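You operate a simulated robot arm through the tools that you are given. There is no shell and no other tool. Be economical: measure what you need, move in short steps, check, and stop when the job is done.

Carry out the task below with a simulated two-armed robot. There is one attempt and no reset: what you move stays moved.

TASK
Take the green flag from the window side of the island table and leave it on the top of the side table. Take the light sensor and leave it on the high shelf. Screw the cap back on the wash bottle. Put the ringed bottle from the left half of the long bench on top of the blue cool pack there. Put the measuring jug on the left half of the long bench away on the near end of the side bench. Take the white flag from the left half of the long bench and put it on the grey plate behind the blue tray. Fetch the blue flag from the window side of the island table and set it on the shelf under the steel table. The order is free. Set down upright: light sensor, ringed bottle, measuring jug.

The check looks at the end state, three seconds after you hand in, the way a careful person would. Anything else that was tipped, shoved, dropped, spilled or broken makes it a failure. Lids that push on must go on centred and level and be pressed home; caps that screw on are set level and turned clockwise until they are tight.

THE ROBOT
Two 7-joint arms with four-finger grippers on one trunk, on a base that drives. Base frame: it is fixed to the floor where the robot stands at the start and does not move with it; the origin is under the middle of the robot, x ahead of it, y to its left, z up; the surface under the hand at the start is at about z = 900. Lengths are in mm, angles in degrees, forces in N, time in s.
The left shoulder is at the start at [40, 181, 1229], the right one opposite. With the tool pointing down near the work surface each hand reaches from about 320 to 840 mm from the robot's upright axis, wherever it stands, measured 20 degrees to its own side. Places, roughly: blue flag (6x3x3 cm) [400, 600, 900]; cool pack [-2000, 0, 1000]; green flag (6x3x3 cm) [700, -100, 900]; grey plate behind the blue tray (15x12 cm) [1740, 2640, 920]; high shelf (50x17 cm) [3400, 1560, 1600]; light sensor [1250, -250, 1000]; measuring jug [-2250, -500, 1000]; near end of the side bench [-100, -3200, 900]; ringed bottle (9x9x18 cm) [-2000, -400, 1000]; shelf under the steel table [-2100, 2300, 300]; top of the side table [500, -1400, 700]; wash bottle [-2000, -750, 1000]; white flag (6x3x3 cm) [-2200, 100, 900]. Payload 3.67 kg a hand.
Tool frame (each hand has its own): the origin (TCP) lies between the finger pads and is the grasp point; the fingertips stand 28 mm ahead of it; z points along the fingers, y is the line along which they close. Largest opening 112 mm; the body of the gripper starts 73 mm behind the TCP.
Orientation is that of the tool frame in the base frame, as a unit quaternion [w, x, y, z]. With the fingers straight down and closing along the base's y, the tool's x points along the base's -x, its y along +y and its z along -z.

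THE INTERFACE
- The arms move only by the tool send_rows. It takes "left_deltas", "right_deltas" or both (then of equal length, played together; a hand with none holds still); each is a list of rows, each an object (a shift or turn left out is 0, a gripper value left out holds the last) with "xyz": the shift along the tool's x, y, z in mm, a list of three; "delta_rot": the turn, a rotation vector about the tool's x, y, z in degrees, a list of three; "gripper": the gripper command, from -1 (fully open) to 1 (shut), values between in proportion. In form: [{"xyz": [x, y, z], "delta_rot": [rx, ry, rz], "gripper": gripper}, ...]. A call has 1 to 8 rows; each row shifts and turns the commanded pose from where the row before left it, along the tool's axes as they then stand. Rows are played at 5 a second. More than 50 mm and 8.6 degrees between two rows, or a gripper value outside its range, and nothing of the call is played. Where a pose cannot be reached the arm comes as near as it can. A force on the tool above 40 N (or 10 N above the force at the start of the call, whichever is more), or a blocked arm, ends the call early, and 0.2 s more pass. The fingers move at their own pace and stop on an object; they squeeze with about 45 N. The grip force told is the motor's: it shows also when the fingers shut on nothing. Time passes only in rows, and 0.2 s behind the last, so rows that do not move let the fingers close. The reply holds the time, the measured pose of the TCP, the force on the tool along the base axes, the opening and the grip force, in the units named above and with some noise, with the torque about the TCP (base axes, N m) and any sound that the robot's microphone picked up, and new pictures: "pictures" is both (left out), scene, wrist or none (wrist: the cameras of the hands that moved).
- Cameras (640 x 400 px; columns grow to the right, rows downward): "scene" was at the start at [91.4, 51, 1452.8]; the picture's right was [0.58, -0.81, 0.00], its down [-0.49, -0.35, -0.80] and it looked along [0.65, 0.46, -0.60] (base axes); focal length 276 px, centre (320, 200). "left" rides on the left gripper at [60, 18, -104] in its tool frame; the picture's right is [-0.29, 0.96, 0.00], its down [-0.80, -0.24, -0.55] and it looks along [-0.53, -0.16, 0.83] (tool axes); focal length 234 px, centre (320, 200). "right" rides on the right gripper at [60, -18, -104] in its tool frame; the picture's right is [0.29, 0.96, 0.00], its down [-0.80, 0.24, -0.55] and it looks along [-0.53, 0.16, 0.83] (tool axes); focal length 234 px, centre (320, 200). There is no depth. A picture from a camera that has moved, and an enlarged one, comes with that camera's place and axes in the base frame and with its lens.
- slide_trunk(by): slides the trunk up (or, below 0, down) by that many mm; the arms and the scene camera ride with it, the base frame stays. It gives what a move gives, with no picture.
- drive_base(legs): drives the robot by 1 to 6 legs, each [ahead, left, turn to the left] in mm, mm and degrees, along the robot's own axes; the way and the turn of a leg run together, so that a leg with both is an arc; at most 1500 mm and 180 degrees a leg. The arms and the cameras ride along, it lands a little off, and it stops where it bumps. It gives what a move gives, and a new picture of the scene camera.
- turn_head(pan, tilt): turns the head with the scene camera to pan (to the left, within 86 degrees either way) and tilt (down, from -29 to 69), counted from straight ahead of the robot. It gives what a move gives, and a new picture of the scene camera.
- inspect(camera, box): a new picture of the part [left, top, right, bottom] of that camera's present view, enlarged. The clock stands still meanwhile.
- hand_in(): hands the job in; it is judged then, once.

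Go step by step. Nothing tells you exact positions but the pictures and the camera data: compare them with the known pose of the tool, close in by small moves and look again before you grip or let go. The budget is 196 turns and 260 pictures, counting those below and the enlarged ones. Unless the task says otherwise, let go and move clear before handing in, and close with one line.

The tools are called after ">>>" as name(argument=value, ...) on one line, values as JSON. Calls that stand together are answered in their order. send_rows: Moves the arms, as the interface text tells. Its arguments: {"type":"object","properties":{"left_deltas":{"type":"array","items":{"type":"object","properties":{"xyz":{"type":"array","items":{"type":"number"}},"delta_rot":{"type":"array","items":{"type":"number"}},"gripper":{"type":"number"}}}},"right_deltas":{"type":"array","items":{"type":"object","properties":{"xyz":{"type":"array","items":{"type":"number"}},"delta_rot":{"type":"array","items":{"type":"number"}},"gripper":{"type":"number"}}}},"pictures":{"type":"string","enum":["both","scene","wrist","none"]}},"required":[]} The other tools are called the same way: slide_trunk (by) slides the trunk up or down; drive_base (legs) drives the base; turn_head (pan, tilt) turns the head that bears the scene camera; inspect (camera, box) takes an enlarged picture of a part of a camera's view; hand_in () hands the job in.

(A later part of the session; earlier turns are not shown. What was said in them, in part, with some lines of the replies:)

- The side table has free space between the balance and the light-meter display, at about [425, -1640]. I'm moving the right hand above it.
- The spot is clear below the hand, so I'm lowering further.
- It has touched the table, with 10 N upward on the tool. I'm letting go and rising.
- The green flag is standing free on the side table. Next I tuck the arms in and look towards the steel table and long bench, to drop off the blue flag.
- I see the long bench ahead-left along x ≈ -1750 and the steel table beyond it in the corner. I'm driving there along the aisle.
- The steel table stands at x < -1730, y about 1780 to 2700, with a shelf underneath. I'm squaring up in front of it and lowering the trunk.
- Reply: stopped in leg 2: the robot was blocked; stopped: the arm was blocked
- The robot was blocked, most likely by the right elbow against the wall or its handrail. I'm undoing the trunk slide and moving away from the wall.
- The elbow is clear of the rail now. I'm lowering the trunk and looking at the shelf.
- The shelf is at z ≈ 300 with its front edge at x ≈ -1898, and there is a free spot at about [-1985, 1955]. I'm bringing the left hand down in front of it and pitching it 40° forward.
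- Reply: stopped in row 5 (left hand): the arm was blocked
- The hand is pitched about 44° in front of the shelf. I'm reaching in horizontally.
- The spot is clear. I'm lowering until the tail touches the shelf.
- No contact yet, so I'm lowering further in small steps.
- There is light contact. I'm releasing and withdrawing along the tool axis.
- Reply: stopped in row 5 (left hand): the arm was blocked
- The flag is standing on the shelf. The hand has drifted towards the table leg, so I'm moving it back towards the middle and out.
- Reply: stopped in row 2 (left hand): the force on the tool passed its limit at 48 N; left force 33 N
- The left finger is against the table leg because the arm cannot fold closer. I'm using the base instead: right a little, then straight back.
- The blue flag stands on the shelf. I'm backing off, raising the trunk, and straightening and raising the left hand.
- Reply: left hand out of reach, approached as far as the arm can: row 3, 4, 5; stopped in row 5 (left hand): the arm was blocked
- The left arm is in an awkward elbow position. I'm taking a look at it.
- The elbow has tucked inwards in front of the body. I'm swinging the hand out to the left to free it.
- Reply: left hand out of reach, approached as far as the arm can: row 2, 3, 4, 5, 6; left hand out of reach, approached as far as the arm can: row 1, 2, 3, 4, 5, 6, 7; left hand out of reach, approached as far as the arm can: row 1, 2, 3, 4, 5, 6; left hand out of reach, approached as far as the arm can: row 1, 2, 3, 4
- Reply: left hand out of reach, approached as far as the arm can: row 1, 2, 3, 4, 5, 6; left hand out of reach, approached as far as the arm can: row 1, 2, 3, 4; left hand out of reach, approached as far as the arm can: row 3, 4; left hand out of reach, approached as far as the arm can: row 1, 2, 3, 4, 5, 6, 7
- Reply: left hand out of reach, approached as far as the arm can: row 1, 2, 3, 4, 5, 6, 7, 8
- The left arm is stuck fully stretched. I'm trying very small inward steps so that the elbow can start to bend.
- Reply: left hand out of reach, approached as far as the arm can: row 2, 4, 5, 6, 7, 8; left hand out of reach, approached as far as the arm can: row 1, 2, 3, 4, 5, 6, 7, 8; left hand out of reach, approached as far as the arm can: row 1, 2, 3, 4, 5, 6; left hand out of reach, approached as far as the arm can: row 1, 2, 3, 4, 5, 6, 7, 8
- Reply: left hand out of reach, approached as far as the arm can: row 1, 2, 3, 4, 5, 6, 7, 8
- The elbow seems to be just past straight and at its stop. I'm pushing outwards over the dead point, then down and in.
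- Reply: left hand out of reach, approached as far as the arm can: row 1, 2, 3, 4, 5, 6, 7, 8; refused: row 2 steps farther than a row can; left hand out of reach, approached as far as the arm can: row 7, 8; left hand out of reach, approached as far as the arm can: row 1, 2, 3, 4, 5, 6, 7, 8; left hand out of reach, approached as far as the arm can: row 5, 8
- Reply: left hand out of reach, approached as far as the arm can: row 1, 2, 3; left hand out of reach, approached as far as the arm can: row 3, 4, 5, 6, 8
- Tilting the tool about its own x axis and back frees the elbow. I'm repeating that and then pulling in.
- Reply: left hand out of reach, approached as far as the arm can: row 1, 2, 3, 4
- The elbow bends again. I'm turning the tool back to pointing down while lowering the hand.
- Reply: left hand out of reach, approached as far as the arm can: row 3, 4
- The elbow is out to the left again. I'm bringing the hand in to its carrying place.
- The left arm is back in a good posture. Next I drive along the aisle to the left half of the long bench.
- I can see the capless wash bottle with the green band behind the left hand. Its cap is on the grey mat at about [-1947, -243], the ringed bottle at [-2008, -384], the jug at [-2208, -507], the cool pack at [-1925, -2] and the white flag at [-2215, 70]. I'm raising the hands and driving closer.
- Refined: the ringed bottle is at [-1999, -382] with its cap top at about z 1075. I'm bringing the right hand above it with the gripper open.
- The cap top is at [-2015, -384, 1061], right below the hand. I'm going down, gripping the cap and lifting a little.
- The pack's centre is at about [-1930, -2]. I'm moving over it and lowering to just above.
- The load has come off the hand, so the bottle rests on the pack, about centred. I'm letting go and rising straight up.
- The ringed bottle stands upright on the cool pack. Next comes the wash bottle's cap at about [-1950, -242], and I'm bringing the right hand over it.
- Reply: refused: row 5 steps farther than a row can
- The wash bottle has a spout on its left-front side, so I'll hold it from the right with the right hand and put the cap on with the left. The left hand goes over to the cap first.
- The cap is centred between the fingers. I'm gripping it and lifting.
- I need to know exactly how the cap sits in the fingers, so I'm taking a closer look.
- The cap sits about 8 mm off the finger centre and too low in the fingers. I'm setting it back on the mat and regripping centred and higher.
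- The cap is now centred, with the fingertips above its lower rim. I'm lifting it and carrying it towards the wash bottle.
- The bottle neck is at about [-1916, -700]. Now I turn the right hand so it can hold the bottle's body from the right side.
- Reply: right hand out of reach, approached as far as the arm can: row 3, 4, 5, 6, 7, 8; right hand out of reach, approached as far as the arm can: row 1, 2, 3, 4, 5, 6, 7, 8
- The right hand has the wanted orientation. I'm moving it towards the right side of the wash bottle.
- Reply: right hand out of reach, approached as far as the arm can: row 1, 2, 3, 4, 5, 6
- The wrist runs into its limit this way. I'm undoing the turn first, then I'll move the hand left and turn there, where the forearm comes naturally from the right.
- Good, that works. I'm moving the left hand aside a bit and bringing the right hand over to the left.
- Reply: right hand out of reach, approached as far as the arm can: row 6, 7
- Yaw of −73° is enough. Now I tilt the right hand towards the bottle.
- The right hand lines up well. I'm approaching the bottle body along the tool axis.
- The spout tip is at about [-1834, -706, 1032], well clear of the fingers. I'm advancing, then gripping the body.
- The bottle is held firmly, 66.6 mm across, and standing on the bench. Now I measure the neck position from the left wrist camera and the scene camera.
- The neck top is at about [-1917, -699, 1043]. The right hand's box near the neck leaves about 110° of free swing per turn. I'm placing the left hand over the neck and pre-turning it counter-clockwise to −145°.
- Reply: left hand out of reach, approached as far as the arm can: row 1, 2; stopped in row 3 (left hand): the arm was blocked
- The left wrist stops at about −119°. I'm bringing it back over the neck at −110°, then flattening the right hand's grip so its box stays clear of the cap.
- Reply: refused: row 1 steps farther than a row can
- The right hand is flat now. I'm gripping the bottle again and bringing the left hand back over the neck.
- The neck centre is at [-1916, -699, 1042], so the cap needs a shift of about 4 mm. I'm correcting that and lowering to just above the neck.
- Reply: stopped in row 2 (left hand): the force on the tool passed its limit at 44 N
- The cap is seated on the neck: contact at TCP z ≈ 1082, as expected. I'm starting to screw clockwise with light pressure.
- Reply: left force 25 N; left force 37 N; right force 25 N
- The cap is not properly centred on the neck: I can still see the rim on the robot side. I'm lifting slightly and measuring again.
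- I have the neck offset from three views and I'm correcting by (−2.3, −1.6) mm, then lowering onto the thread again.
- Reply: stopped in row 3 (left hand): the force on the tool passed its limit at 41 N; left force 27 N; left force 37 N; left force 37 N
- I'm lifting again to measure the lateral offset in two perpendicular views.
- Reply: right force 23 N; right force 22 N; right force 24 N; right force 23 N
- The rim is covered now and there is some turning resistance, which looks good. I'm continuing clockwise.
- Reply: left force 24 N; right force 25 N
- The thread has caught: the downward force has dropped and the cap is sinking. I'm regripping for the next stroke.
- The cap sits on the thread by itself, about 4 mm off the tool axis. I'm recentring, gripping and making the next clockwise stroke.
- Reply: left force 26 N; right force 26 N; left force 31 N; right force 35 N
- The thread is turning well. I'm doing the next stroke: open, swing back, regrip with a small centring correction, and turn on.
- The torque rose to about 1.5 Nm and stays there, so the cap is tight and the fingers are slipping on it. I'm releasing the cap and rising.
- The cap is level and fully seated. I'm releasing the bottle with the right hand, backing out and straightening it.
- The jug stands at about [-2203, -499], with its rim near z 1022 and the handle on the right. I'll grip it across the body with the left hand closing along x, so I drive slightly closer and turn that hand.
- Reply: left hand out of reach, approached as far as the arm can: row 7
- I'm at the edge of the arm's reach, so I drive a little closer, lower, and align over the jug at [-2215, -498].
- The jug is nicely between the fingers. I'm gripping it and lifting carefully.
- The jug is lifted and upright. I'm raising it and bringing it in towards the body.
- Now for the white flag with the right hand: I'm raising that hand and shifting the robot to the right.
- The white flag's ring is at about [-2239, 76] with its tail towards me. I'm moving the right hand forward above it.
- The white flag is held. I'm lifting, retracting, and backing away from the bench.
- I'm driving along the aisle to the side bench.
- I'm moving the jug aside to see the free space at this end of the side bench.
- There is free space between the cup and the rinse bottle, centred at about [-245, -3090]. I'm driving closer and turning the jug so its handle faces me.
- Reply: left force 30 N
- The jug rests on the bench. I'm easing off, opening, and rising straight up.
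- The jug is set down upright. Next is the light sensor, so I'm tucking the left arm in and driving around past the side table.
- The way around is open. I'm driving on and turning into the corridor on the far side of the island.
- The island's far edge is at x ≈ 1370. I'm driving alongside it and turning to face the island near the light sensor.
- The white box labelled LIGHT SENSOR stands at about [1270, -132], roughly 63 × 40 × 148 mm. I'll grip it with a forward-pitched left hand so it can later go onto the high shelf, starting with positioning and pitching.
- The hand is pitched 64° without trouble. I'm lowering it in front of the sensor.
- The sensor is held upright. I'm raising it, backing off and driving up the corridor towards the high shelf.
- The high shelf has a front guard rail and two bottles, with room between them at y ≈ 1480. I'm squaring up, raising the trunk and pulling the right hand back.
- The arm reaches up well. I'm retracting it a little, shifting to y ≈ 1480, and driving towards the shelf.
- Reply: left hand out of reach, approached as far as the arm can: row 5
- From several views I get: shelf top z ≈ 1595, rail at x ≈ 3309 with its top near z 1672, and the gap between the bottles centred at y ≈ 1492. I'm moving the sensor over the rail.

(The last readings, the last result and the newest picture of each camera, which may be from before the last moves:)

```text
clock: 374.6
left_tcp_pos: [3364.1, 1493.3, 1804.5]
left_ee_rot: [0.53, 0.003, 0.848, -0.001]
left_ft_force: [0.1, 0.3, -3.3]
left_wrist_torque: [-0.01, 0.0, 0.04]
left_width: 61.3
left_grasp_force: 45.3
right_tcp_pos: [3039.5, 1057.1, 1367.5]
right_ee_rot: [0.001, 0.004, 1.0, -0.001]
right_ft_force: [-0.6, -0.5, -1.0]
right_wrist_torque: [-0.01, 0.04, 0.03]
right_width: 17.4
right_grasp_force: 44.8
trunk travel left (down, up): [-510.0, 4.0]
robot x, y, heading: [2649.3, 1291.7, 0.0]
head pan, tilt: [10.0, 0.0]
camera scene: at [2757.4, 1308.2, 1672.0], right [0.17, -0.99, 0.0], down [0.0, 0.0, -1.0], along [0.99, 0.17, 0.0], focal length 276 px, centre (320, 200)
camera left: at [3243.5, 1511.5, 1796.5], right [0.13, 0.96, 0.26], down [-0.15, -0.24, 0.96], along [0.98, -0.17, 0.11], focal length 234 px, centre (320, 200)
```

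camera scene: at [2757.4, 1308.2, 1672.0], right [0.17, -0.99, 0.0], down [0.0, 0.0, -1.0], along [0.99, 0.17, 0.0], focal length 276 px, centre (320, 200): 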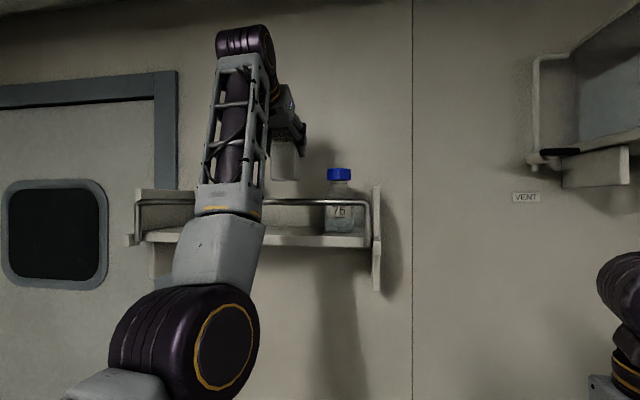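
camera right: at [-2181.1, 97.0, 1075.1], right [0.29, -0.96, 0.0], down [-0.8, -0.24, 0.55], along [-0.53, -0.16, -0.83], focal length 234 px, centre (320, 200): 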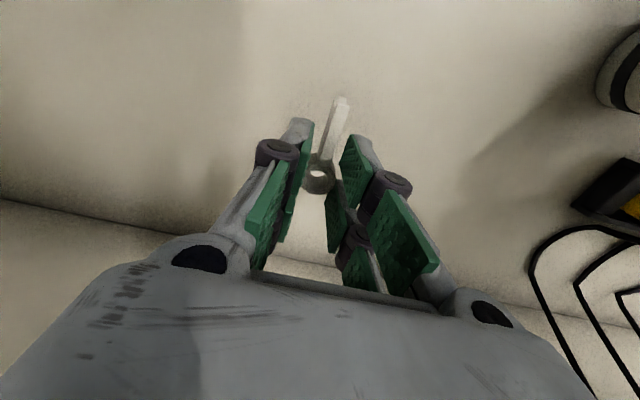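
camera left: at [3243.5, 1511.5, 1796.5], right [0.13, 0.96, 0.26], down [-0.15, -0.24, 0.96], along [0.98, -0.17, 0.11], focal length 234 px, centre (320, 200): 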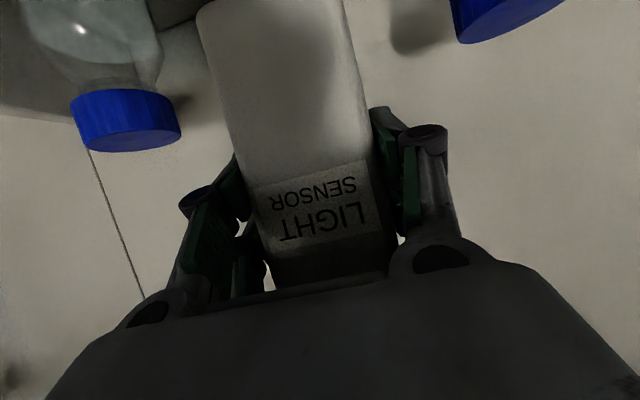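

The sensor is centred between the two bottles. I'm lowering it behind the rail.

>>> send_rows(left_deltas=[{"xyz": [30, 0, 14.6]}, {"xyz": [30, 0, 14.6]}, {"xyz": [30, 0, 14.6]}, {"xyz": [7, 0, 3.4]}], pictures="both")

>>> inspect(camera="scene", box=[240, 110, 400, 260])

```text
clock: 375.6
left_tcp_pos: [3360.6, 1492.4, 1697.7]
left_ee_rot: [0.531, 0.004, 0.847, -0.002]
left_ft_force: [0.7, -0.3, -1.6]
left_wrist_torque: [-0.01, 0.0, 0.01]
left_width: 61.5
left_grasp_force: 44.8
right_tcp_pos: [3039.4, 1056.9, 1368.0]
right_ee_rot: [0.001, 0.004, 1.0, 0.0]
right_ft_force: [-0.4, -0.4, 0.7]
right_wrist_torque: [-0.02, 0.02, -0.01]
right_width: 17.5
right_grasp_force: 44.2
trunk travel left (down, up): [-510.0, 4.0]
robot x, y, heading: [2644.2, 1288.2, -0.1]
head pan, tilt: [10.0, 0.0]
camera scene: at [2755.9, 1307.5, 1672.2], right [0.17, -0.99, 0.0], down [0.0, 0.0, -1.0], along [0.99, 0.17, 0.0], focal length 276 px, centre (320, 200)
camera left: at [3241.3, 1510.7, 1688.6], right [0.13, 0.96, 0.26], down [-0.15, -0.24, 0.96], along [0.98, -0.17, 0.11], focal length 234 px, centre (320, 200)
```

scene: 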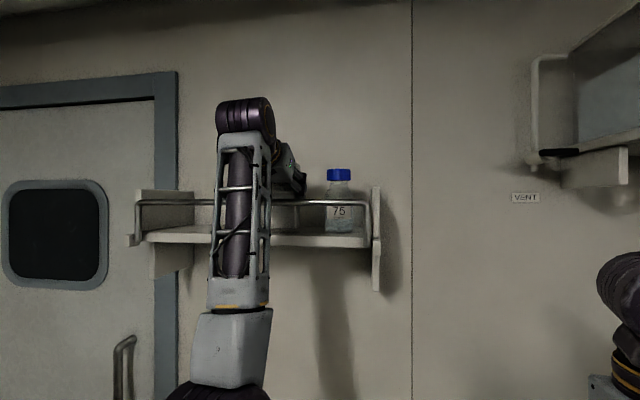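
left: 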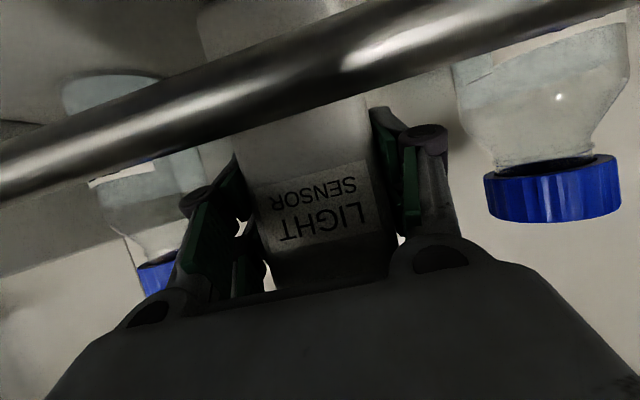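

```text
2.67 times, centred on (320, 185) of scene
camera zoom: at [2755.9, 1307.5, 1672.2], right [0.17, -0.99, 0.0], down [0.0, 0.0, -1.0], along [0.99, 0.17, 0.0], focal length 737 px, centre (320, 240)
```

zoom: 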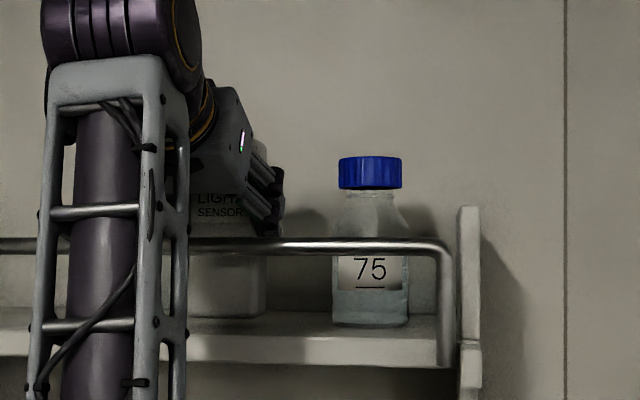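

>>> send_rows(left_deltas=[{"xyz": [4, 0, 2]}, {"xyz": [3, 0, 1.5]}], pictures="none")

>>> send_rows(left_deltas=[{"xyz": [2, 0, 1]}, {"xyz": [2, 0, 1]}], pictures="none")

```text
clock: 376.2
left_tcp_pos: [3361.2, 1492.1, 1689.0]
left_ee_rot: [0.531, 0.003, 0.848, 0.0]
left_ft_force: [0.6, 0.0, -1.6]
left_wrist_torque: [-0.02, -0.01, 0.01]
left_width: 61.5
left_grasp_force: 45.3
right_tcp_pos: [3038.2, 1056.9, 1368.7]
right_ee_rot: [0.001, 0.003, 1.0, 0.0]
right_ft_force: [0.1, 0.7, 0.1]
right_wrist_torque: [0.03, 0.0, 0.0]
right_width: 17.5
right_grasp_force: 45.0
trunk travel left (down, up): [-510.0, 4.0]
robot x, y, heading: [2648.2, 1289.7, 0.1]
head pan, tilt: [10.0, 0.0]
```

```text
clock: 376.8
left_tcp_pos: [3359.4, 1492.9, 1689.0]
left_ee_rot: [0.535, 0.002, 0.845, -0.001]
left_ft_force: [9.9, 3.1, 26.6]
left_wrist_torque: [-0.64, -0.32, 0.25]
left_width: 61.5
left_grasp_force: 45.1
right_tcp_pos: [3038.0, 1057.9, 1368.8]
right_ee_rot: [0.001, 0.003, 1.0, 0.0]
right_ft_force: [0.4, 0.0, -0.5]
right_wrist_torque: [0.0, 0.03, -0.04]
right_width: 17.7
right_grasp_force: 45.1
trunk travel left (down, up): [-510.0, 4.0]
robot x, y, heading: [2644.3, 1290.5, -0.3]
head pan, tilt: [10.0, 0.0]
```

Contact with the shelf. I'm easing off, opening, and withdrawing backwards and up.

>>> send_rows(left_deltas=[{"xyz": [-1.8, 0, -0.9]}, {"gripper": -0.1}, {"gripper": -0.4}, {}, {"xyz": [0, 0, -30]}, {"xyz": [0, 0, -40]}, {"xyz": [0, 0, -40]}], pictures="both")

```text
clock: 378.4
left_tcp_pos: [3260.8, 1491.6, 1737.9]
left_ee_rot: [0.531, 0.003, 0.847, -0.001]
left_ft_force: [-1.0, 0.8, -0.6]
left_wrist_torque: [-0.03, -0.02, -0.04]
left_width: 78.1
left_grasp_force: 0.0
right_tcp_pos: [3036.2, 1057.5, 1369.4]
right_ee_rot: [0.001, 0.004, 1.0, -0.001]
right_ft_force: [0.5, -0.1, 0.4]
right_wrist_torque: [0.0, -0.01, -0.01]
right_width: 17.6
right_grasp_force: 44.6
trunk travel left (down, up): [-510.0, 4.0]
robot x, y, heading: [2649.1, 1292.2, -0.1]
head pan, tilt: [10.0, 0.0]
camera scene: at [2754.0, 1306.8, 1672.3], right [0.17, -0.99, 0.0], down [0.0, 0.0, -1.0], along [0.99, 0.17, 0.0], focal length 276 px, centre (320, 200)
camera left: at [3140.0, 1510.4, 1728.7], right [0.13, 0.96, 0.26], down [-0.15, -0.24, 0.96], along [0.98, -0.17, 0.11], focal length 234 px, centre (320, 200)
```

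scene: 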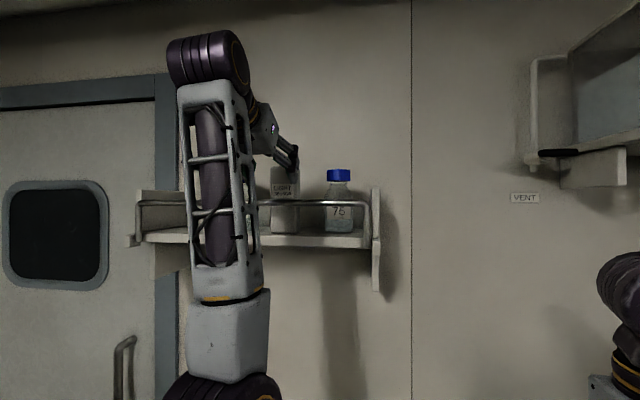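
left: 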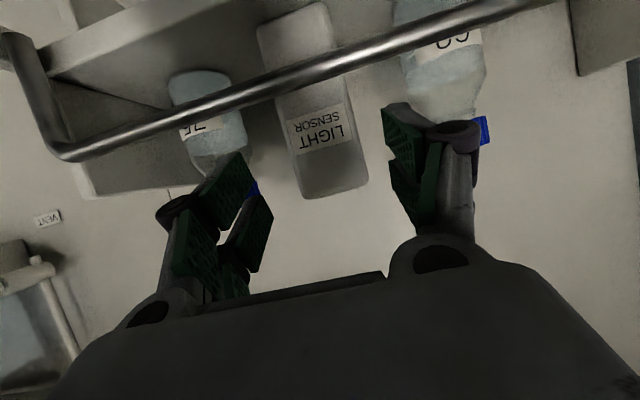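

The light sensor stands on the high shelf. I'm backing off, then lowering and straightening the left arm and trunk.

>>> drive_base(legs=[[-520, 0, 0]])

>>> inspect(camera="scene", box=[230, 130, 390, 270])

>>> send_rows(left_deltas=[{"xyz": [36, 0, 17.4]}, {"xyz": [36, 0, 17.4]}, {"xyz": [36, 0, 17.4]}, {"xyz": [36, 0, 17.4]}, {"xyz": [36, 0, 17.4]}, {"xyz": [36, 0, 17.4]}, {"xyz": [36, 0, 17.4]}, {"xyz": [36, 0, 17.4]}], pictures="none")

>>> slide_trunk(by=-160)

>>> send_rows(left_deltas=[{"delta_rot": [0, 8, 0]}, {"delta_rot": [0, 8, 0]}, {"delta_rot": [0, 8, 0]}, {"delta_rot": [0, 8, 0]}, {"delta_rot": [0, 8, 0]}, {"delta_rot": [0, 8, 0]}, {"delta_rot": [0, 8, 0]}, {"delta_rot": [0, 8, 0]}], pictures="none")

```text
clock: 381.5
left_tcp_pos: [2750.0, 1493.0, 1734.6]
left_ee_rot: [0.53, 0.004, 0.848, -0.002]
left_ft_force: [0.5, 0.4, -0.3]
left_wrist_torque: [0.0, 0.01, 0.01]
left_width: 78.4
left_grasp_force: 0.0
right_tcp_pos: [2524.8, 1058.6, 1366.9]
right_ee_rot: [0.0, 0.006, 1.0, -0.001]
right_ft_force: [1.1, 0.7, -0.2]
right_wrist_torque: [0.0, 0.05, 0.0]
right_width: 17.6
right_grasp_force: 45.1
trunk travel left (down, up): [-510.0, 4.0]
robot x, y, heading: [2132.7, 1295.0, -0.5]
head pan, tilt: [10.0, 0.0]
camera scene: at [2242.7, 1309.5, 1672.0], right [0.17, -0.99, 0.0], down [0.0, 0.0, -1.0], along [0.99, 0.17, 0.0], focal length 276 px, centre (320, 200)
```

scene: 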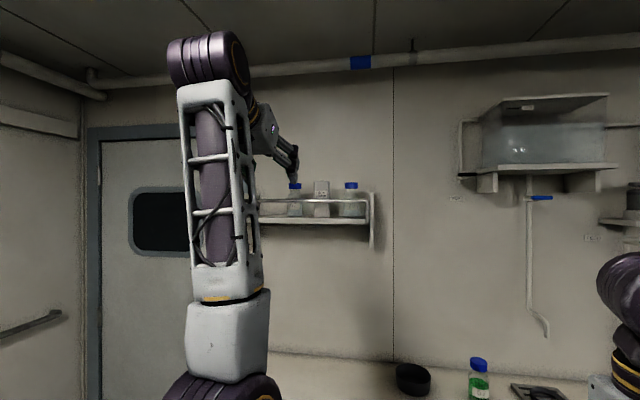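

```text
2.86 times, centred on (310, 200) of scene
camera zoom: at [2242.7, 1309.5, 1672.0], right [0.17, -0.99, 0.0], down [0.0, 0.0, -1.0], along [0.99, 0.17, 0.0], focal length 790 px, centre (349, 200)
```

zoom: 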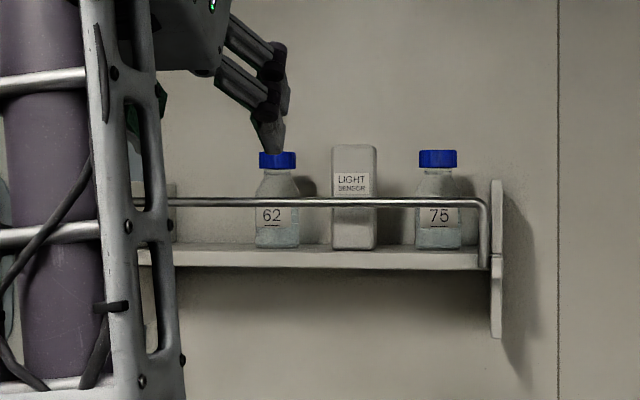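

```text
clock: 383.3
left_tcp_pos: [2747.6, 1493.4, 1415.3]
left_ee_rot: [0.532, 0.004, 0.847, -0.002]
left_ft_force: [0.3, 0.1, 0.7]
left_wrist_torque: [0.0, 0.01, -0.03]
left_width: 78.4
left_grasp_force: 0.1
right_tcp_pos: [2522.0, 1057.8, 1366.7]
right_ee_rot: [0.0, 0.004, 1.0, 0.0]
right_ft_force: [-0.3, -0.5, -0.4]
right_wrist_torque: [0.0, -0.01, 0.04]
right_width: 17.8
right_grasp_force: 45.4
trunk travel left (down, up): [-510.0, 4.0]
robot x, y, heading: [2133.5, 1296.1, -0.0]
head pan, tilt: [10.0, 0.0]
```

```text
clock: 385.1
left_tcp_pos: [2747.8, 1492.7, 1256.2]
left_ee_rot: [0.531, 0.005, 0.847, -0.002]
left_ft_force: [0.4, 0.1, -0.1]
left_wrist_torque: [-0.03, 0.01, 0.0]
left_width: 78.5
left_grasp_force: 0.0
right_tcp_pos: [2522.6, 1058.7, 1207.0]
right_ee_rot: [0.002, 0.005, 1.0, -0.001]
right_ft_force: [-0.9, 0.3, -0.1]
right_wrist_torque: [0.03, 0.0, -0.01]
right_width: 17.7
right_grasp_force: 44.7
trunk travel left (down, up): [-350.0, 164.0]
robot x, y, heading: [2132.3, 1295.1, -0.3]
head pan, tilt: [10.0, 0.0]
```

```text
clock: 386.9
left_tcp_pos: [2871.8, 1507.8, 1198.9]
left_ee_rot: [0.001, 0.006, 1.0, 0.001]
left_ft_force: [-0.8, 0.2, -1.1]
left_wrist_torque: [0.02, 0.0, -0.01]
left_width: 78.3
left_grasp_force: 0.1
left hand out of reach, approached as far as the arm can: row 3, 4, 5, 6, 7
right_tcp_pos: [2522.0, 1056.8, 1206.1]
right_ee_rot: [0.001, 0.005, 1.0, -0.001]
right_ft_force: [0.3, 0.3, -0.1]
right_wrist_torque: [0.02, -0.01, -0.01]
right_width: 17.7
right_grasp_force: 45.3
trunk travel left (down, up): [-350.0, 164.0]
robot x, y, heading: [2135.0, 1295.4, -0.5]
head pan, tilt: [10.0, 0.0]
```

The sensor stands upright between the bottles. I'm pulling the left hand in and turning towards the table with the grey plate.

>>> send_rows(left_deltas=[{"xyz": [40, 0, 0]}, {"xyz": [40, 0, 0]}, {"xyz": [40, 0, 0]}, {"xyz": [40, 0, 0]}, {"xyz": [40, 0, 0]}, {"xyz": [40, 0, 0]}, {"xyz": [40, 0, 0]}], pictures="none")

>>> drive_base(legs=[[0, 0, 90.3], [400, 550, 0]])

>>> turn_head(pan=0, tilt=30)

```text
clock: 388.5
left_tcp_pos: [2846.1, 1559.2, 1223.4]
left_ee_rot: [0.001, 0.005, 1.0, 0.001]
left_ft_force: [0.4, 0.7, 0.2]
left_wrist_torque: [0.05, -0.02, -0.01]
left_width: 78.0
left_grasp_force: 0.0
left hand out of reach, approached as far as the arm can: row 1, 2, 3, 4, 5, 6, 7
right_tcp_pos: [2522.5, 1058.3, 1207.1]
right_ee_rot: [0.0, 0.006, 1.0, 0.0]
right_ft_force: [-0.3, -0.1, -0.2]
right_wrist_torque: [-0.03, -0.01, 0.05]
right_width: 17.7
right_grasp_force: 45.1
trunk travel left (down, up): [-350.0, 164.0]
robot x, y, heading: [2133.1, 1294.9, -0.8]
head pan, tilt: [10.0, 0.0]
```

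```text
clock: 396.6
left_tcp_pos: [1264.9, 2374.3, 1224.5]
left_ee_rot: [0.0, 0.723, -0.691, -0.001]
left_ft_force: [-1.2, 1.2, -0.9]
left_wrist_torque: [0.02, 0.01, 0.01]
left_width: 78.3
left_grasp_force: 0.0
right_tcp_pos: [1784.7, 2079.3, 1207.3]
right_ee_rot: [0.0, 0.723, -0.691, 0.0]
right_ft_force: [-0.4, -0.4, 0.1]
right_wrist_torque: [-0.03, 0.02, 0.0]
right_width: 17.4
right_grasp_force: 45.6
trunk travel left (down, up): [-350.0, 164.0]
robot x, y, heading: [1568.1, 1674.9, 93.2]
head pan, tilt: [10.0, 0.0]
camera scene: at [1549.6, 1783.0, 1511.9], right [0.97, 0.22, 0.0], down [0.0, 0.0, -1.0], along [-0.22, 0.97, 0.0], focal length 276 px, centre (320, 200)
```

scene: 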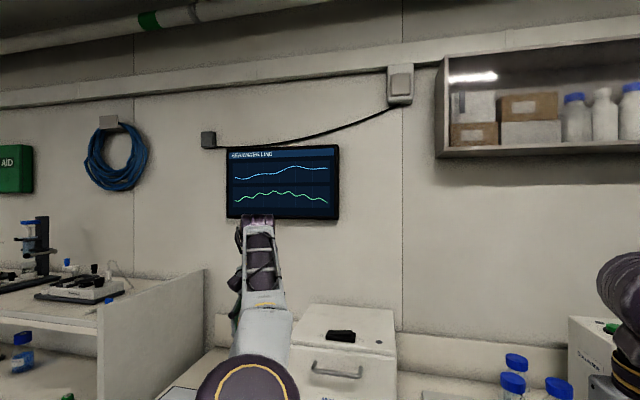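

```text
clock: 397.5
left_tcp_pos: [1265.5, 2374.3, 1224.4]
left_ee_rot: [0.0, 0.724, -0.69, -0.001]
left_ft_force: [0.2, 0.1, -0.5]
left_wrist_torque: [-0.03, 0.04, -0.01]
left_width: 78.6
left_grasp_force: 0.1
right_tcp_pos: [1783.8, 2078.5, 1206.9]
right_ee_rot: [-0.001, 0.724, -0.69, -0.001]
right_ft_force: [0.0, 0.2, 0.6]
right_wrist_torque: [0.0, -0.04, -0.01]
right_width: 17.5
right_grasp_force: 44.6
trunk travel left (down, up): [-350.0, 164.0]
robot x, y, heading: [1569.5, 1671.3, 92.8]
head pan, tilt: [0.0, 30.0]
camera scene: at [1565.2, 1785.6, 1463.6], right [1.0, 0.05, 0.0], down [0.03, -0.5, -0.87], along [-0.04, 0.87, -0.5], focal length 276 px, centre (320, 200)
```

scene: 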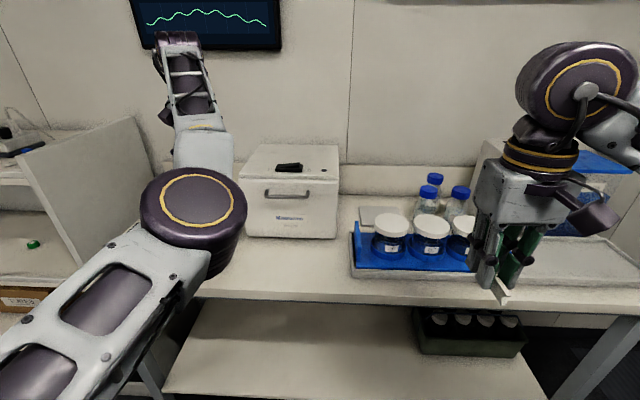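

The left arm has stretched straight again. I'm trying a sideways-and-inward move in the elbow's bending plane to free it.

>>> send_rows(left_deltas=[{"xyz": [15, -40, 0]}, {"xyz": [15, -40, 0]}, {"xyz": [15, -40, 0]}, {"xyz": [15, -40, 0]}, {"xyz": [20, -35, 0]}, {"xyz": [20, -35, 0]}], pictures="none")

>>> send_rows(left_deltas=[{"delta_rot": [8, 0, 0]}, {"delta_rot": [8, 0, 0]}, {"delta_rot": [8, 0, 0]}, {"delta_rot": [-8, 0, 0]}, {"delta_rot": [-8, 0, 0]}, {"delta_rot": [-8, 0, 0]}, {"xyz": [4, 0, 0]}, {"xyz": [8, 0, 0]}], pictures="none")

```text
clock: 398.9
left_tcp_pos: [1490.5, 2390.6, 1254.0]
left_ee_rot: [0.001, 0.724, -0.69, -0.001]
left_ft_force: [0.8, -0.6, -0.3]
left_wrist_torque: [0.0, 0.03, 0.02]
left_width: 78.3
left_grasp_force: 0.1
left hand out of reach, approached as far as the arm can: row 1, 2, 3, 4, 5, 6
right_tcp_pos: [1786.0, 2078.8, 1207.8]
right_ee_rot: [-0.001, 0.723, -0.691, 0.0]
right_ft_force: [0.9, 0.6, -0.2]
right_wrist_torque: [-0.02, 0.05, 0.0]
right_width: 17.7
right_grasp_force: 44.8
trunk travel left (down, up): [-350.0, 164.0]
robot x, y, heading: [1570.2, 1676.7, 93.0]
head pan, tilt: [0.0, 30.0]
```

```text
clock: 400.7
left_tcp_pos: [1491.9, 2390.5, 1252.2]
left_ee_rot: [0.001, 0.724, -0.689, 0.0]
left_ft_force: [0.4, 0.9, 0.6]
left_wrist_torque: [0.0, 0.01, 0.02]
left_width: 78.3
left_grasp_force: 0.1
left hand out of reach, approached as far as the arm can: row 1, 2, 3, 5, 6, 8
right_tcp_pos: [1783.9, 2079.1, 1207.6]
right_ee_rot: [-0.002, 0.723, -0.691, 0.0]
right_ft_force: [-0.4, 0.0, 0.2]
right_wrist_torque: [0.03, 0.0, -0.02]
right_width: 17.5
right_grasp_force: 44.5
trunk travel left (down, up): [-350.0, 164.0]
robot x, y, heading: [1568.6, 1672.8, 93.0]
head pan, tilt: [0.0, 30.0]
```

>>> send_rows(left_deltas=[{"delta_rot": [0, -8.2, 0]}, {"delta_rot": [0, -8.2, 0]}, {"delta_rot": [0, -8.2, 0]}, {"delta_rot": [0, -8.2, 0]}, {"delta_rot": [0, -8.2, 0]}, {"delta_rot": [0, -8.2, 0]}, {"delta_rot": [0, -8.2, 0]}, {"delta_rot": [0, -8.2, 0]}], pictures="none")

>>> send_rows(left_deltas=[{"delta_rot": [8, 0, 0]}, {"delta_rot": [8, 0, 0]}, {"delta_rot": [8, 0, 0]}, {"delta_rot": [-8, 0, 0]}, {"delta_rot": [-8, 0, 0]}, {"delta_rot": [-8, 0, 0]}, {"xyz": [0, 0, -3]}, {"xyz": [0, 0, -6]}], pictures="none")

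```text
clock: 402.5
left_tcp_pos: [1496.9, 2410.8, 1256.2]
left_ee_rot: [-0.375, 0.607, -0.58, -0.393]
left_ft_force: [-0.1, -0.8, 0.2]
left_wrist_torque: [0.03, -0.01, -0.01]
left_width: 78.4
left_grasp_force: 0.1
left hand out of reach, approached as far as the arm can: row 1, 2
right_tcp_pos: [1783.8, 2077.9, 1208.0]
right_ee_rot: [0.0, 0.723, -0.691, -0.001]
right_ft_force: [-0.2, 0.8, -0.5]
right_wrist_torque: [0.0, -0.01, 0.02]
right_width: 17.5
right_grasp_force: 45.5
trunk travel left (down, up): [-350.0, 164.0]
robot x, y, heading: [1571.5, 1673.0, 93.0]
head pan, tilt: [0.0, 30.0]
```

```text
clock: 404.3
left_tcp_pos: [1496.1, 2402.9, 1257.8]
left_ee_rot: [-0.374, 0.608, -0.58, -0.393]
left_ft_force: [0.3, 0.2, -0.3]
left_wrist_torque: [0.0, -0.01, 0.0]
left_width: 78.6
left_grasp_force: 0.1
right_tcp_pos: [1783.8, 2078.4, 1206.8]
right_ee_rot: [-0.001, 0.723, -0.691, 0.0]
right_ft_force: [0.1, -0.6, 0.0]
right_wrist_torque: [-0.01, 0.01, -0.02]
right_width: 17.7
right_grasp_force: 45.0
trunk travel left (down, up): [-350.0, 164.0]
robot x, y, heading: [1571.7, 1677.0, 93.2]
head pan, tilt: [0.0, 30.0]
```

The elbow is free again. I'm pulling the pitched left hand in and out of the way.

>>> send_rows(left_deltas=[{"xyz": [15, 22, -33]}, {"xyz": [15, 22, -33]}, {"xyz": [15, 22, -33]}, {"xyz": [15, 22, -33]}, {"xyz": [15, 22, -33]}, {"xyz": [15, 22, -33]}], pictures="scene")

>>> inspect(camera="scene", box=[320, 160, 480, 280])

```text
clock: 405.7
left_tcp_pos: [1372.3, 2178.1, 1258.5]
left_ee_rot: [-0.374, 0.608, -0.58, -0.392]
left_ft_force: [0.1, -1.0, 0.6]
left_wrist_torque: [0.0, -0.02, 0.0]
left_width: 78.5
left_grasp_force: 0.2
right_tcp_pos: [1783.5, 2078.6, 1208.7]
right_ee_rot: [-0.001, 0.723, -0.691, 0.0]
right_ft_force: [-0.4, -0.1, 0.0]
right_wrist_torque: [0.01, 0.0, 0.01]
right_width: 17.4
right_grasp_force: 44.9
trunk travel left (down, up): [-350.0, 164.0]
robot x, y, heading: [1572.6, 1674.1, 92.8]
head pan, tilt: [0.0, 30.0]
camera scene: at [1564.1, 1784.6, 1463.6], right [1.0, 0.05, 0.0], down [0.03, -0.5, -0.87], along [-0.04, 0.87, -0.5], focal length 276 px, centre (320, 200)
```

scene: 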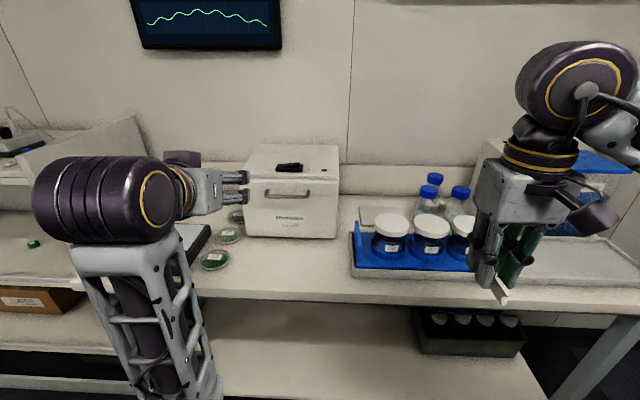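

```text
3.33 times, centred on (400, 220) of scene
camera zoom: at [1564.1, 1784.6, 1463.6], right [1.0, 0.05, 0.0], down [0.03, -0.5, -0.87], along [-0.04, 0.87, -0.5], focal length 921 px, centre (53, 133)
```

zoom: 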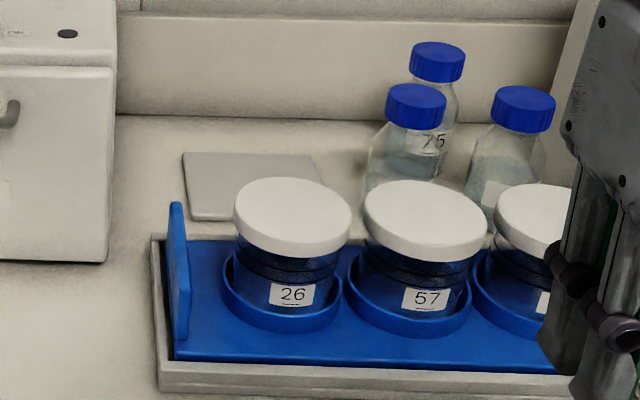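

The grey plate behind the blue tray spans x 1675–1824, y 2582–2720, and its left part is free. Before driving in I check where the left elbow is.

>>> turn_head(pan=35, tilt=50)

```text
clock: 406.7
left_tcp_pos: [1373.8, 2179.7, 1259.1]
left_ee_rot: [-0.374, 0.608, -0.58, -0.393]
left_ft_force: [-0.8, 0.7, 0.1]
left_wrist_torque: [0.01, -0.04, 0.02]
left_width: 78.2
left_grasp_force: 0.1
right_tcp_pos: [1783.6, 2078.0, 1206.6]
right_ee_rot: [-0.001, 0.723, -0.691, -0.001]
right_ft_force: [-1.1, -0.2, 0.3]
right_wrist_torque: [0.01, 0.01, -0.02]
right_width: 17.7
right_grasp_force: 45.4
trunk travel left (down, up): [-350.0, 164.0]
robot x, y, heading: [1569.6, 1674.4, 92.7]
head pan, tilt: [35.0, 50.0]
camera scene: at [1522.1, 1756.0, 1434.1], right [0.79, 0.61, 0.0], down [0.47, -0.6, -0.64], along [-0.39, 0.51, -0.77], focal length 276 px, centre (320, 200)
```

scene: 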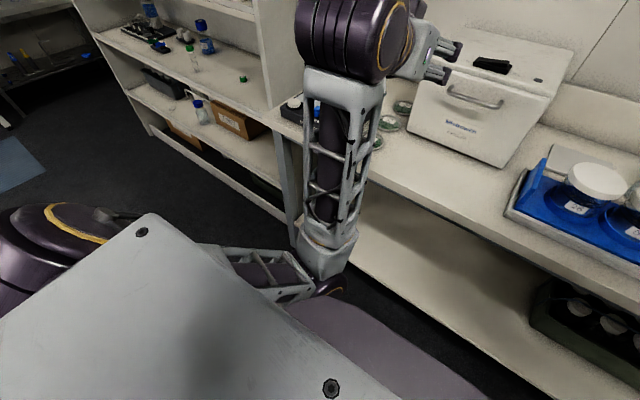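

The left elbow sits low in front of the base, so I drive only part of the way in, keeping it clear of the table, and reach with the right arm.

>>> drive_base(legs=[[0, 0, -2.8], [205, 0, 0]])

>>> turn_head(pan=-8, tilt=35)

>>> inspect(camera="scene", box=[240, 110, 440, 250])

```text
clock: 408.8
left_tcp_pos: [1397.4, 2392.9, 1257.9]
left_ee_rot: [0.383, -0.593, 0.594, 0.384]
left_ft_force: [0.3, 0.1, 0.9]
left_wrist_torque: [0.03, 0.0, 0.03]
left_width: 78.4
left_grasp_force: 0.0
right_tcp_pos: [1802.3, 2272.7, 1207.6]
right_ee_rot: [0.002, -0.707, 0.707, 0.0]
right_ft_force: [0.2, -0.3, -0.8]
right_wrist_torque: [-0.03, 0.03, -0.01]
right_width: 17.5
right_grasp_force: 44.5
trunk travel left (down, up): [-350.0, 164.0]
robot x, y, heading: [1569.0, 1880.7, 90.1]
head pan, tilt: [35.0, 50.0]
camera scene: at [1525.6, 1962.0, 1434.0], right [0.82, 0.58, 0.0], down [0.44, -0.63, -0.64], along [-0.37, 0.53, -0.77], focal length 276 px, centre (320, 200)
```

scene: 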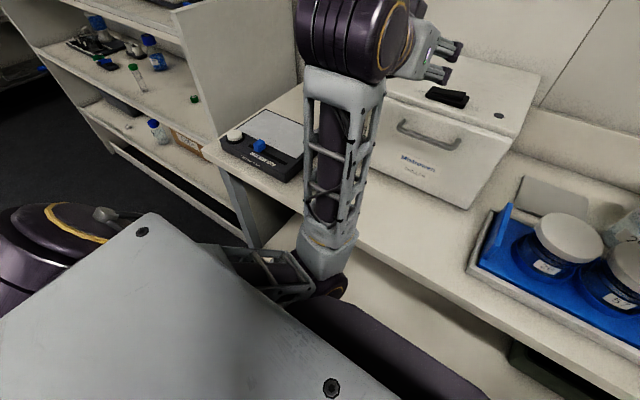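

```text
clock: 409.9
left_tcp_pos: [1397.3, 2393.0, 1258.4]
left_ee_rot: [0.383, -0.594, 0.594, 0.384]
left_ft_force: [0.2, 0.6, -0.6]
left_wrist_torque: [0.02, 0.03, 0.02]
left_width: 78.3
left_grasp_force: 0.0
right_tcp_pos: [1803.8, 2271.2, 1206.1]
right_ee_rot: [0.002, -0.707, 0.707, 0.0]
right_ft_force: [-0.2, -0.2, -1.0]
right_wrist_torque: [-0.03, 0.01, 0.02]
right_width: 17.8
right_grasp_force: 45.1
trunk travel left (down, up): [-350.0, 164.0]
robot x, y, heading: [1566.9, 1878.9, 90.4]
head pan, tilt: [-8.0, 35.0]
camera scene: at [1581.9, 1986.5, 1455.7], right [0.99, -0.14, 0.0], down [-0.08, -0.57, -0.82], along [0.11, 0.81, -0.57], focal length 276 px, centre (320, 200)
```

scene: 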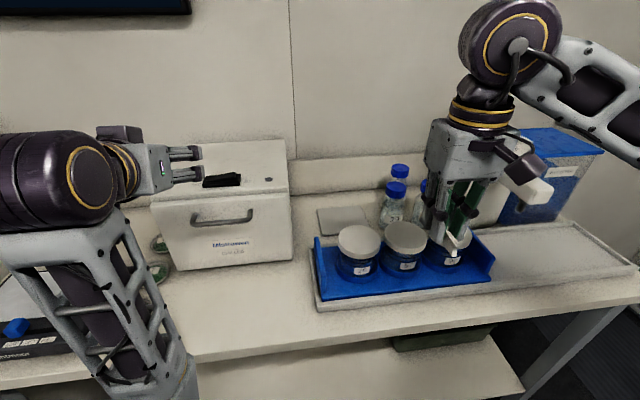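

```text
2.86 times, centred on (340, 180) of scene
camera zoom: at [1581.9, 1986.5, 1455.7], right [0.99, -0.14, 0.0], down [-0.08, -0.57, -0.82], along [0.11, 0.81, -0.57], focal length 790 px, centre (263, 257)
```

zoom: 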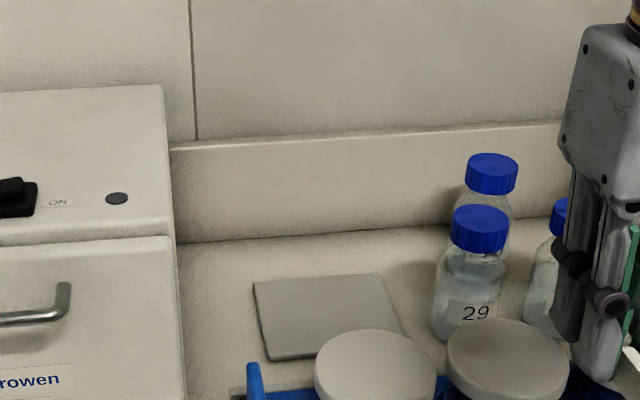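

The plate is confirmed at x 1670–1821, y 2587–2717. I'm reaching over with the right hand to [1735, 2655].

>>> send_rows(right_deltas=[{"xyz": [-43, 8, 5]}, {"xyz": [-43, 8, 8]}, {"xyz": [-43, 8, 10]}, {"xyz": [-43, 8, 10]}, {"xyz": [-43, 8, 12]}, {"xyz": [-43, 8, 14]}, {"xyz": [-43, 8, 14]}, {"xyz": [-43, 8, 14]}], pictures="none")

>>> send_rows(right_deltas=[{"xyz": [-20, 2, 10]}, {"xyz": [-20, 2, 10]}], pictures="both")

```text
clock: 411.7
left_tcp_pos: [1395.7, 2394.0, 1257.5]
left_ee_rot: [0.383, -0.594, 0.595, 0.383]
left_ft_force: [-0.7, -0.1, 0.9]
left_wrist_torque: [0.01, -0.01, -0.01]
left_width: 78.5
left_grasp_force: 0.2
right_tcp_pos: [1739.8, 2617.1, 1121.6]
right_ee_rot: [0.003, -0.707, 0.707, -0.001]
right_ft_force: [0.4, 0.0, -0.8]
right_wrist_torque: [-0.04, -0.02, 0.0]
right_width: 17.5
right_grasp_force: 45.1
trunk travel left (down, up): [-350.0, 164.0]
robot x, y, heading: [1567.3, 1877.5, 90.0]
head pan, tilt: [-8.0, 35.0]
```

```text
clock: 412.3
left_tcp_pos: [1395.2, 2393.0, 1258.6]
left_ee_rot: [0.384, -0.594, 0.595, 0.383]
left_ft_force: [-0.4, -0.1, -0.9]
left_wrist_torque: [-0.01, -0.02, -0.05]
left_width: 78.2
left_grasp_force: 0.0
right_tcp_pos: [1734.8, 2654.6, 1100.7]
right_ee_rot: [-0.003, 0.707, -0.707, 0.0]
right_ft_force: [0.0, 0.6, 0.3]
right_wrist_torque: [-0.04, 0.01, -0.02]
right_width: 17.6
right_grasp_force: 44.4
trunk travel left (down, up): [-350.0, 164.0]
robot x, y, heading: [1567.1, 1876.2, 90.5]
head pan, tilt: [-8.0, 35.0]
camera scene: at [1579.9, 1987.2, 1455.7], right [0.99, -0.14, 0.0], down [-0.08, -0.57, -0.82], along [0.11, 0.81, -0.57], focal length 276 px, centre (320, 200)
camera right: at [1752.2, 2595.2, 1204.7], right [-0.96, -0.29, 0.0], down [-0.24, 0.8, 0.55], along [-0.16, 0.53, -0.83], focal length 234 px, centre (320, 200)
```

scene: 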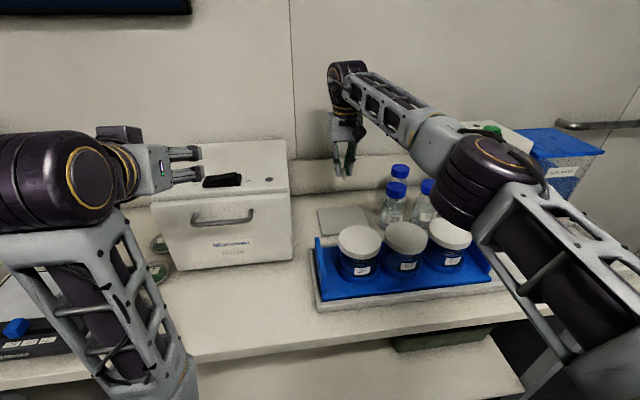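
right: 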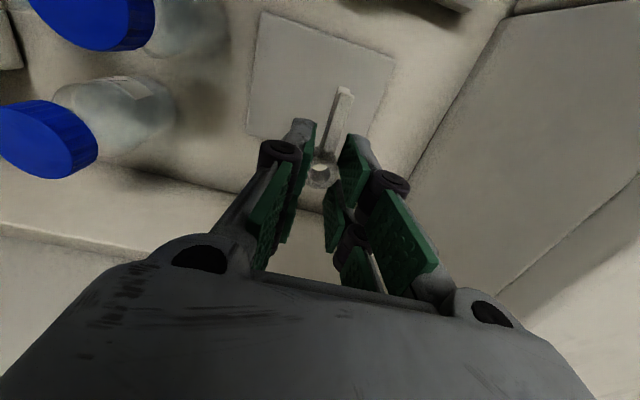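

The landing point is well inside the plate. I'm lowering.

>>> send_rows(right_deltas=[{"xyz": [0, 0, 45]}, {"xyz": [0, 0, 45]}, {"xyz": [0, 0, 35]}, {"xyz": [0, 0, 20]}], pictures="both")

>>> send_rows(right_deltas=[{"xyz": [0, 0, 4]}, {"xyz": [0, 0, 3]}], pictures="none")

```text
clock: 413.3
left_tcp_pos: [1396.5, 2392.8, 1258.1]
left_ee_rot: [0.383, -0.593, 0.595, 0.383]
left_ft_force: [-1.0, 0.8, 0.2]
left_wrist_torque: [0.0, -0.02, -0.06]
left_width: 78.5
left_grasp_force: 0.1
right_tcp_pos: [1736.4, 2655.7, 955.0]
right_ee_rot: [0.001, -0.707, 0.707, 0.0]
right_ft_force: [-0.6, -0.2, 0.4]
right_wrist_torque: [-0.01, -0.04, 0.01]
right_width: 17.7
right_grasp_force: 46.0
trunk travel left (down, up): [-350.0, 164.0]
robot x, y, heading: [1568.2, 1883.0, 90.4]
head pan, tilt: [-8.0, 35.0]
camera scene: at [1581.7, 1987.0, 1455.7], right [0.99, -0.14, 0.0], down [-0.08, -0.57, -0.82], along [0.11, 0.81, -0.57], focal length 276 px, centre (320, 200)
camera right: at [1753.3, 2595.8, 1059.2], right [-0.96, -0.29, 0.0], down [-0.24, 0.8, 0.55], along [-0.16, 0.53, -0.83], focal length 234 px, centre (320, 200)
```

scene: 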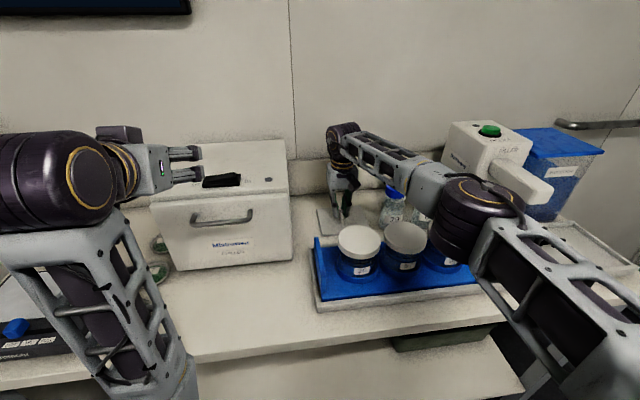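
right: 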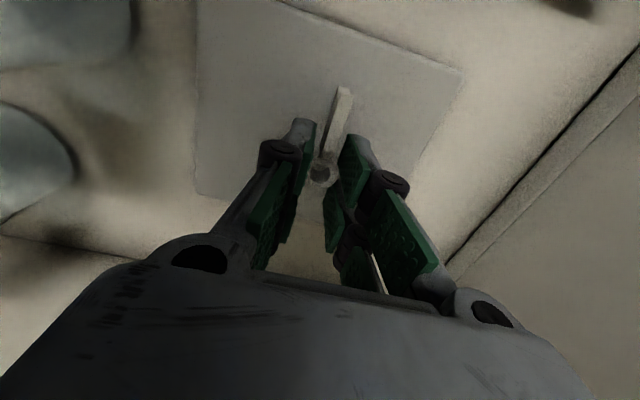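

```text
clock: 413.9
left_tcp_pos: [1397.0, 2392.5, 1259.2]
left_ee_rot: [0.383, -0.594, 0.595, 0.383]
left_ft_force: [-1.0, 0.2, 0.2]
left_wrist_torque: [0.01, 0.05, 0.0]
left_width: 78.4
left_grasp_force: 0.0
right_tcp_pos: [1736.4, 2655.9, 948.8]
right_ee_rot: [-0.001, 0.707, -0.707, 0.0]
right_ft_force: [-1.4, -0.2, -0.2]
right_wrist_torque: [-0.01, -0.02, 0.02]
right_width: 17.6
right_grasp_force: 44.8
trunk travel left (down, up): [-350.0, 164.0]
robot x, y, heading: [1572.0, 1881.9, 90.1]
head pan, tilt: [-8.0, 35.0]
```

>>> send_rows(right_deltas=[{"xyz": [0, 0, 2.5]}, {"xyz": [0, 0, 2.5]}], pictures="none")

>>> send_rows(right_deltas=[{"xyz": [0, 0, 1.5]}, {"xyz": [0, 0, 1.5]}], pictures="none")

```text
clock: 414.5
left_tcp_pos: [1396.3, 2391.3, 1258.0]
left_ee_rot: [0.383, -0.593, 0.594, 0.384]
left_ft_force: [-1.6, -0.5, 0.6]
left_wrist_torque: [-0.03, 0.01, 0.02]
left_width: 78.5
left_grasp_force: 0.0
right_tcp_pos: [1735.5, 2656.3, 944.8]
right_ee_rot: [0.002, -0.707, 0.707, 0.003]
right_ft_force: [-0.2, 1.6, 5.8]
right_wrist_torque: [-0.03, 0.01, 0.01]
right_width: 17.6
right_grasp_force: 44.8
trunk travel left (down, up): [-350.0, 164.0]
robot x, y, heading: [1569.7, 1877.8, 90.2]
head pan, tilt: [-8.0, 35.0]
```

```text
clock: 415.1
left_tcp_pos: [1397.3, 2389.9, 1259.0]
left_ee_rot: [0.385, -0.593, 0.594, 0.384]
left_ft_force: [-0.5, 0.5, -0.4]
left_wrist_torque: [0.02, -0.03, -0.02]
left_width: 78.4
left_grasp_force: 0.0
right_tcp_pos: [1734.5, 2654.9, 944.4]
right_ee_rot: [0.003, -0.706, 0.708, 0.002]
right_ft_force: [1.4, 2.9, 24.3]
right_wrist_torque: [-0.22, -0.02, 0.01]
right_width: 17.6
right_grasp_force: 45.7
trunk travel left (down, up): [-350.0, 164.0]
robot x, y, heading: [1569.6, 1878.7, 90.1]
head pan, tilt: [-8.0, 35.0]
```

The flag touches the plate. I'm easing off, opening and rising.

>>> send_rows(right_deltas=[{"xyz": [0, 0, -2.5]}, {"gripper": 0.4}, {}, {"xyz": [0, 0, -30]}, {"xyz": [0, 0, -45]}, {"xyz": [0, 0, -45]}, {"xyz": [0, 0, -40]}], pictures="both")

```text
clock: 416.7
left_tcp_pos: [1396.6, 2391.2, 1259.6]
left_ee_rot: [-0.384, 0.594, -0.593, -0.385]
left_ft_force: [0.0, 0.1, -0.6]
left_wrist_torque: [0.01, 0.03, -0.02]
left_width: 78.6
left_grasp_force: 0.0
right_tcp_pos: [1733.9, 2654.0, 1102.7]
right_ee_rot: [0.002, -0.707, 0.707, 0.0]
right_ft_force: [0.1, -0.6, -0.1]
right_wrist_torque: [0.01, 0.01, 0.0]
right_width: 33.7
right_grasp_force: 0.1
trunk travel left (down, up): [-350.0, 164.0]
robot x, y, heading: [1569.5, 1877.0, 90.2]
head pan, tilt: [-8.0, 35.0]
camera scene: at [1581.1, 1985.5, 1455.8], right [0.99, -0.14, 0.0], down [-0.08, -0.57, -0.82], along [0.11, 0.81, -0.57], focal length 276 px, centre (320, 200)
camera right: at [1752.1, 2595.1, 1207.1], right [-0.96, -0.29, 0.0], down [-0.24, 0.8, 0.55], along [-0.16, 0.53, -0.83], focal length 234 px, centre (320, 200)
```

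scene: 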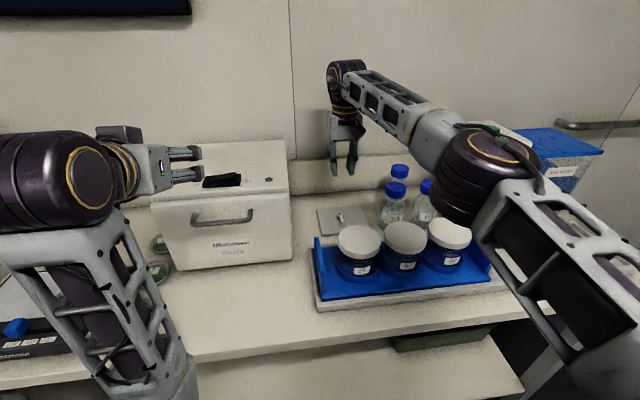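
right: 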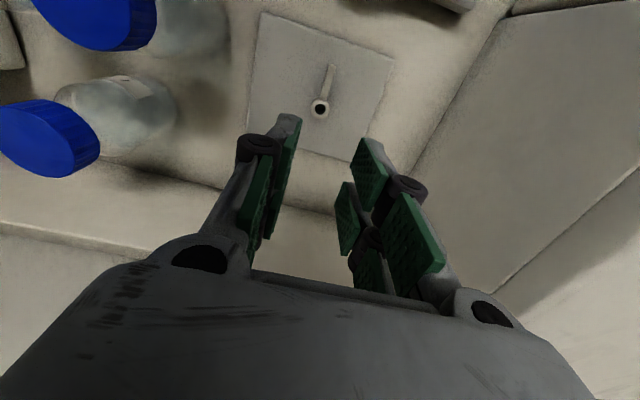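

The white flag lies on the grey plate. I'm retracting the right hand and backing clear.

>>> send_rows(right_deltas=[{"xyz": [40, -8, -20]}, {"xyz": [40, -8, -18]}, {"xyz": [40, -8, -15]}, {"xyz": [40, -8, -12]}, {"xyz": [40, -8, -10]}, {"xyz": [40, -8, -8]}, {"xyz": [40, -5, -5]}], pictures="none")

>>> drive_base(legs=[[-250, 0, 0]])

```text
clock: 418.3
left_tcp_pos: [1397.9, 2391.1, 1260.3]
left_ee_rot: [0.383, -0.593, 0.594, 0.385]
left_ft_force: [0.1, -0.6, 1.0]
left_wrist_torque: [0.0, -0.02, -0.01]
left_width: 78.3
left_grasp_force: 0.2
right_tcp_pos: [1787.7, 2374.0, 1189.6]
right_ee_rot: [0.001, -0.707, 0.707, 0.001]
right_ft_force: [0.5, 0.6, -1.4]
right_wrist_torque: [0.04, 0.02, -0.02]
right_width: 33.4
right_grasp_force: 0.1
trunk travel left (down, up): [-350.0, 164.0]
robot x, y, heading: [1569.4, 1876.8, 90.3]
head pan, tilt: [-8.0, 35.0]
```

```text
clock: 420.1
left_tcp_pos: [1396.4, 2140.5, 1258.4]
left_ee_rot: [-0.382, 0.595, -0.594, -0.384]
left_ft_force: [0.5, 0.3, 0.6]
left_wrist_torque: [0.0, 0.0, 0.02]
left_width: 78.3
left_grasp_force: 0.0
right_tcp_pos: [1787.8, 2125.4, 1189.9]
right_ee_rot: [-0.001, 0.707, -0.707, 0.0]
right_ft_force: [0.8, 0.3, 0.1]
right_wrist_torque: [-0.04, 0.0, -0.02]
right_width: 33.6
right_grasp_force: 0.0
trunk travel left (down, up): [-350.0, 164.0]
robot x, y, heading: [1569.8, 1626.1, 90.4]
head pan, tilt: [-8.0, 35.0]
camera scene: at [1582.8, 1735.4, 1455.7], right [0.99, -0.13, 0.0], down [-0.08, -0.57, -0.82], along [0.11, 0.81, -0.57], focal length 276 px, centre (320, 200)
```

scene: 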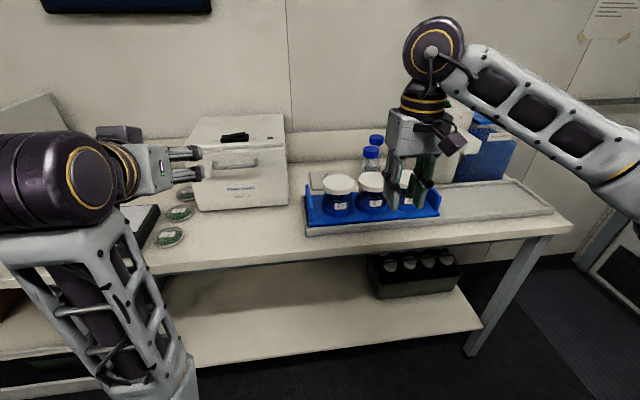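

All seven jobs are done and both hands are empty and clear, so I'm handing in.

>>> hand_in()

```text
The job is handed in.
```

The job is handed in: all seven items are done, with the sensor, ringed bottle and jug standing upright and the wash bottle cap screwed on tight.
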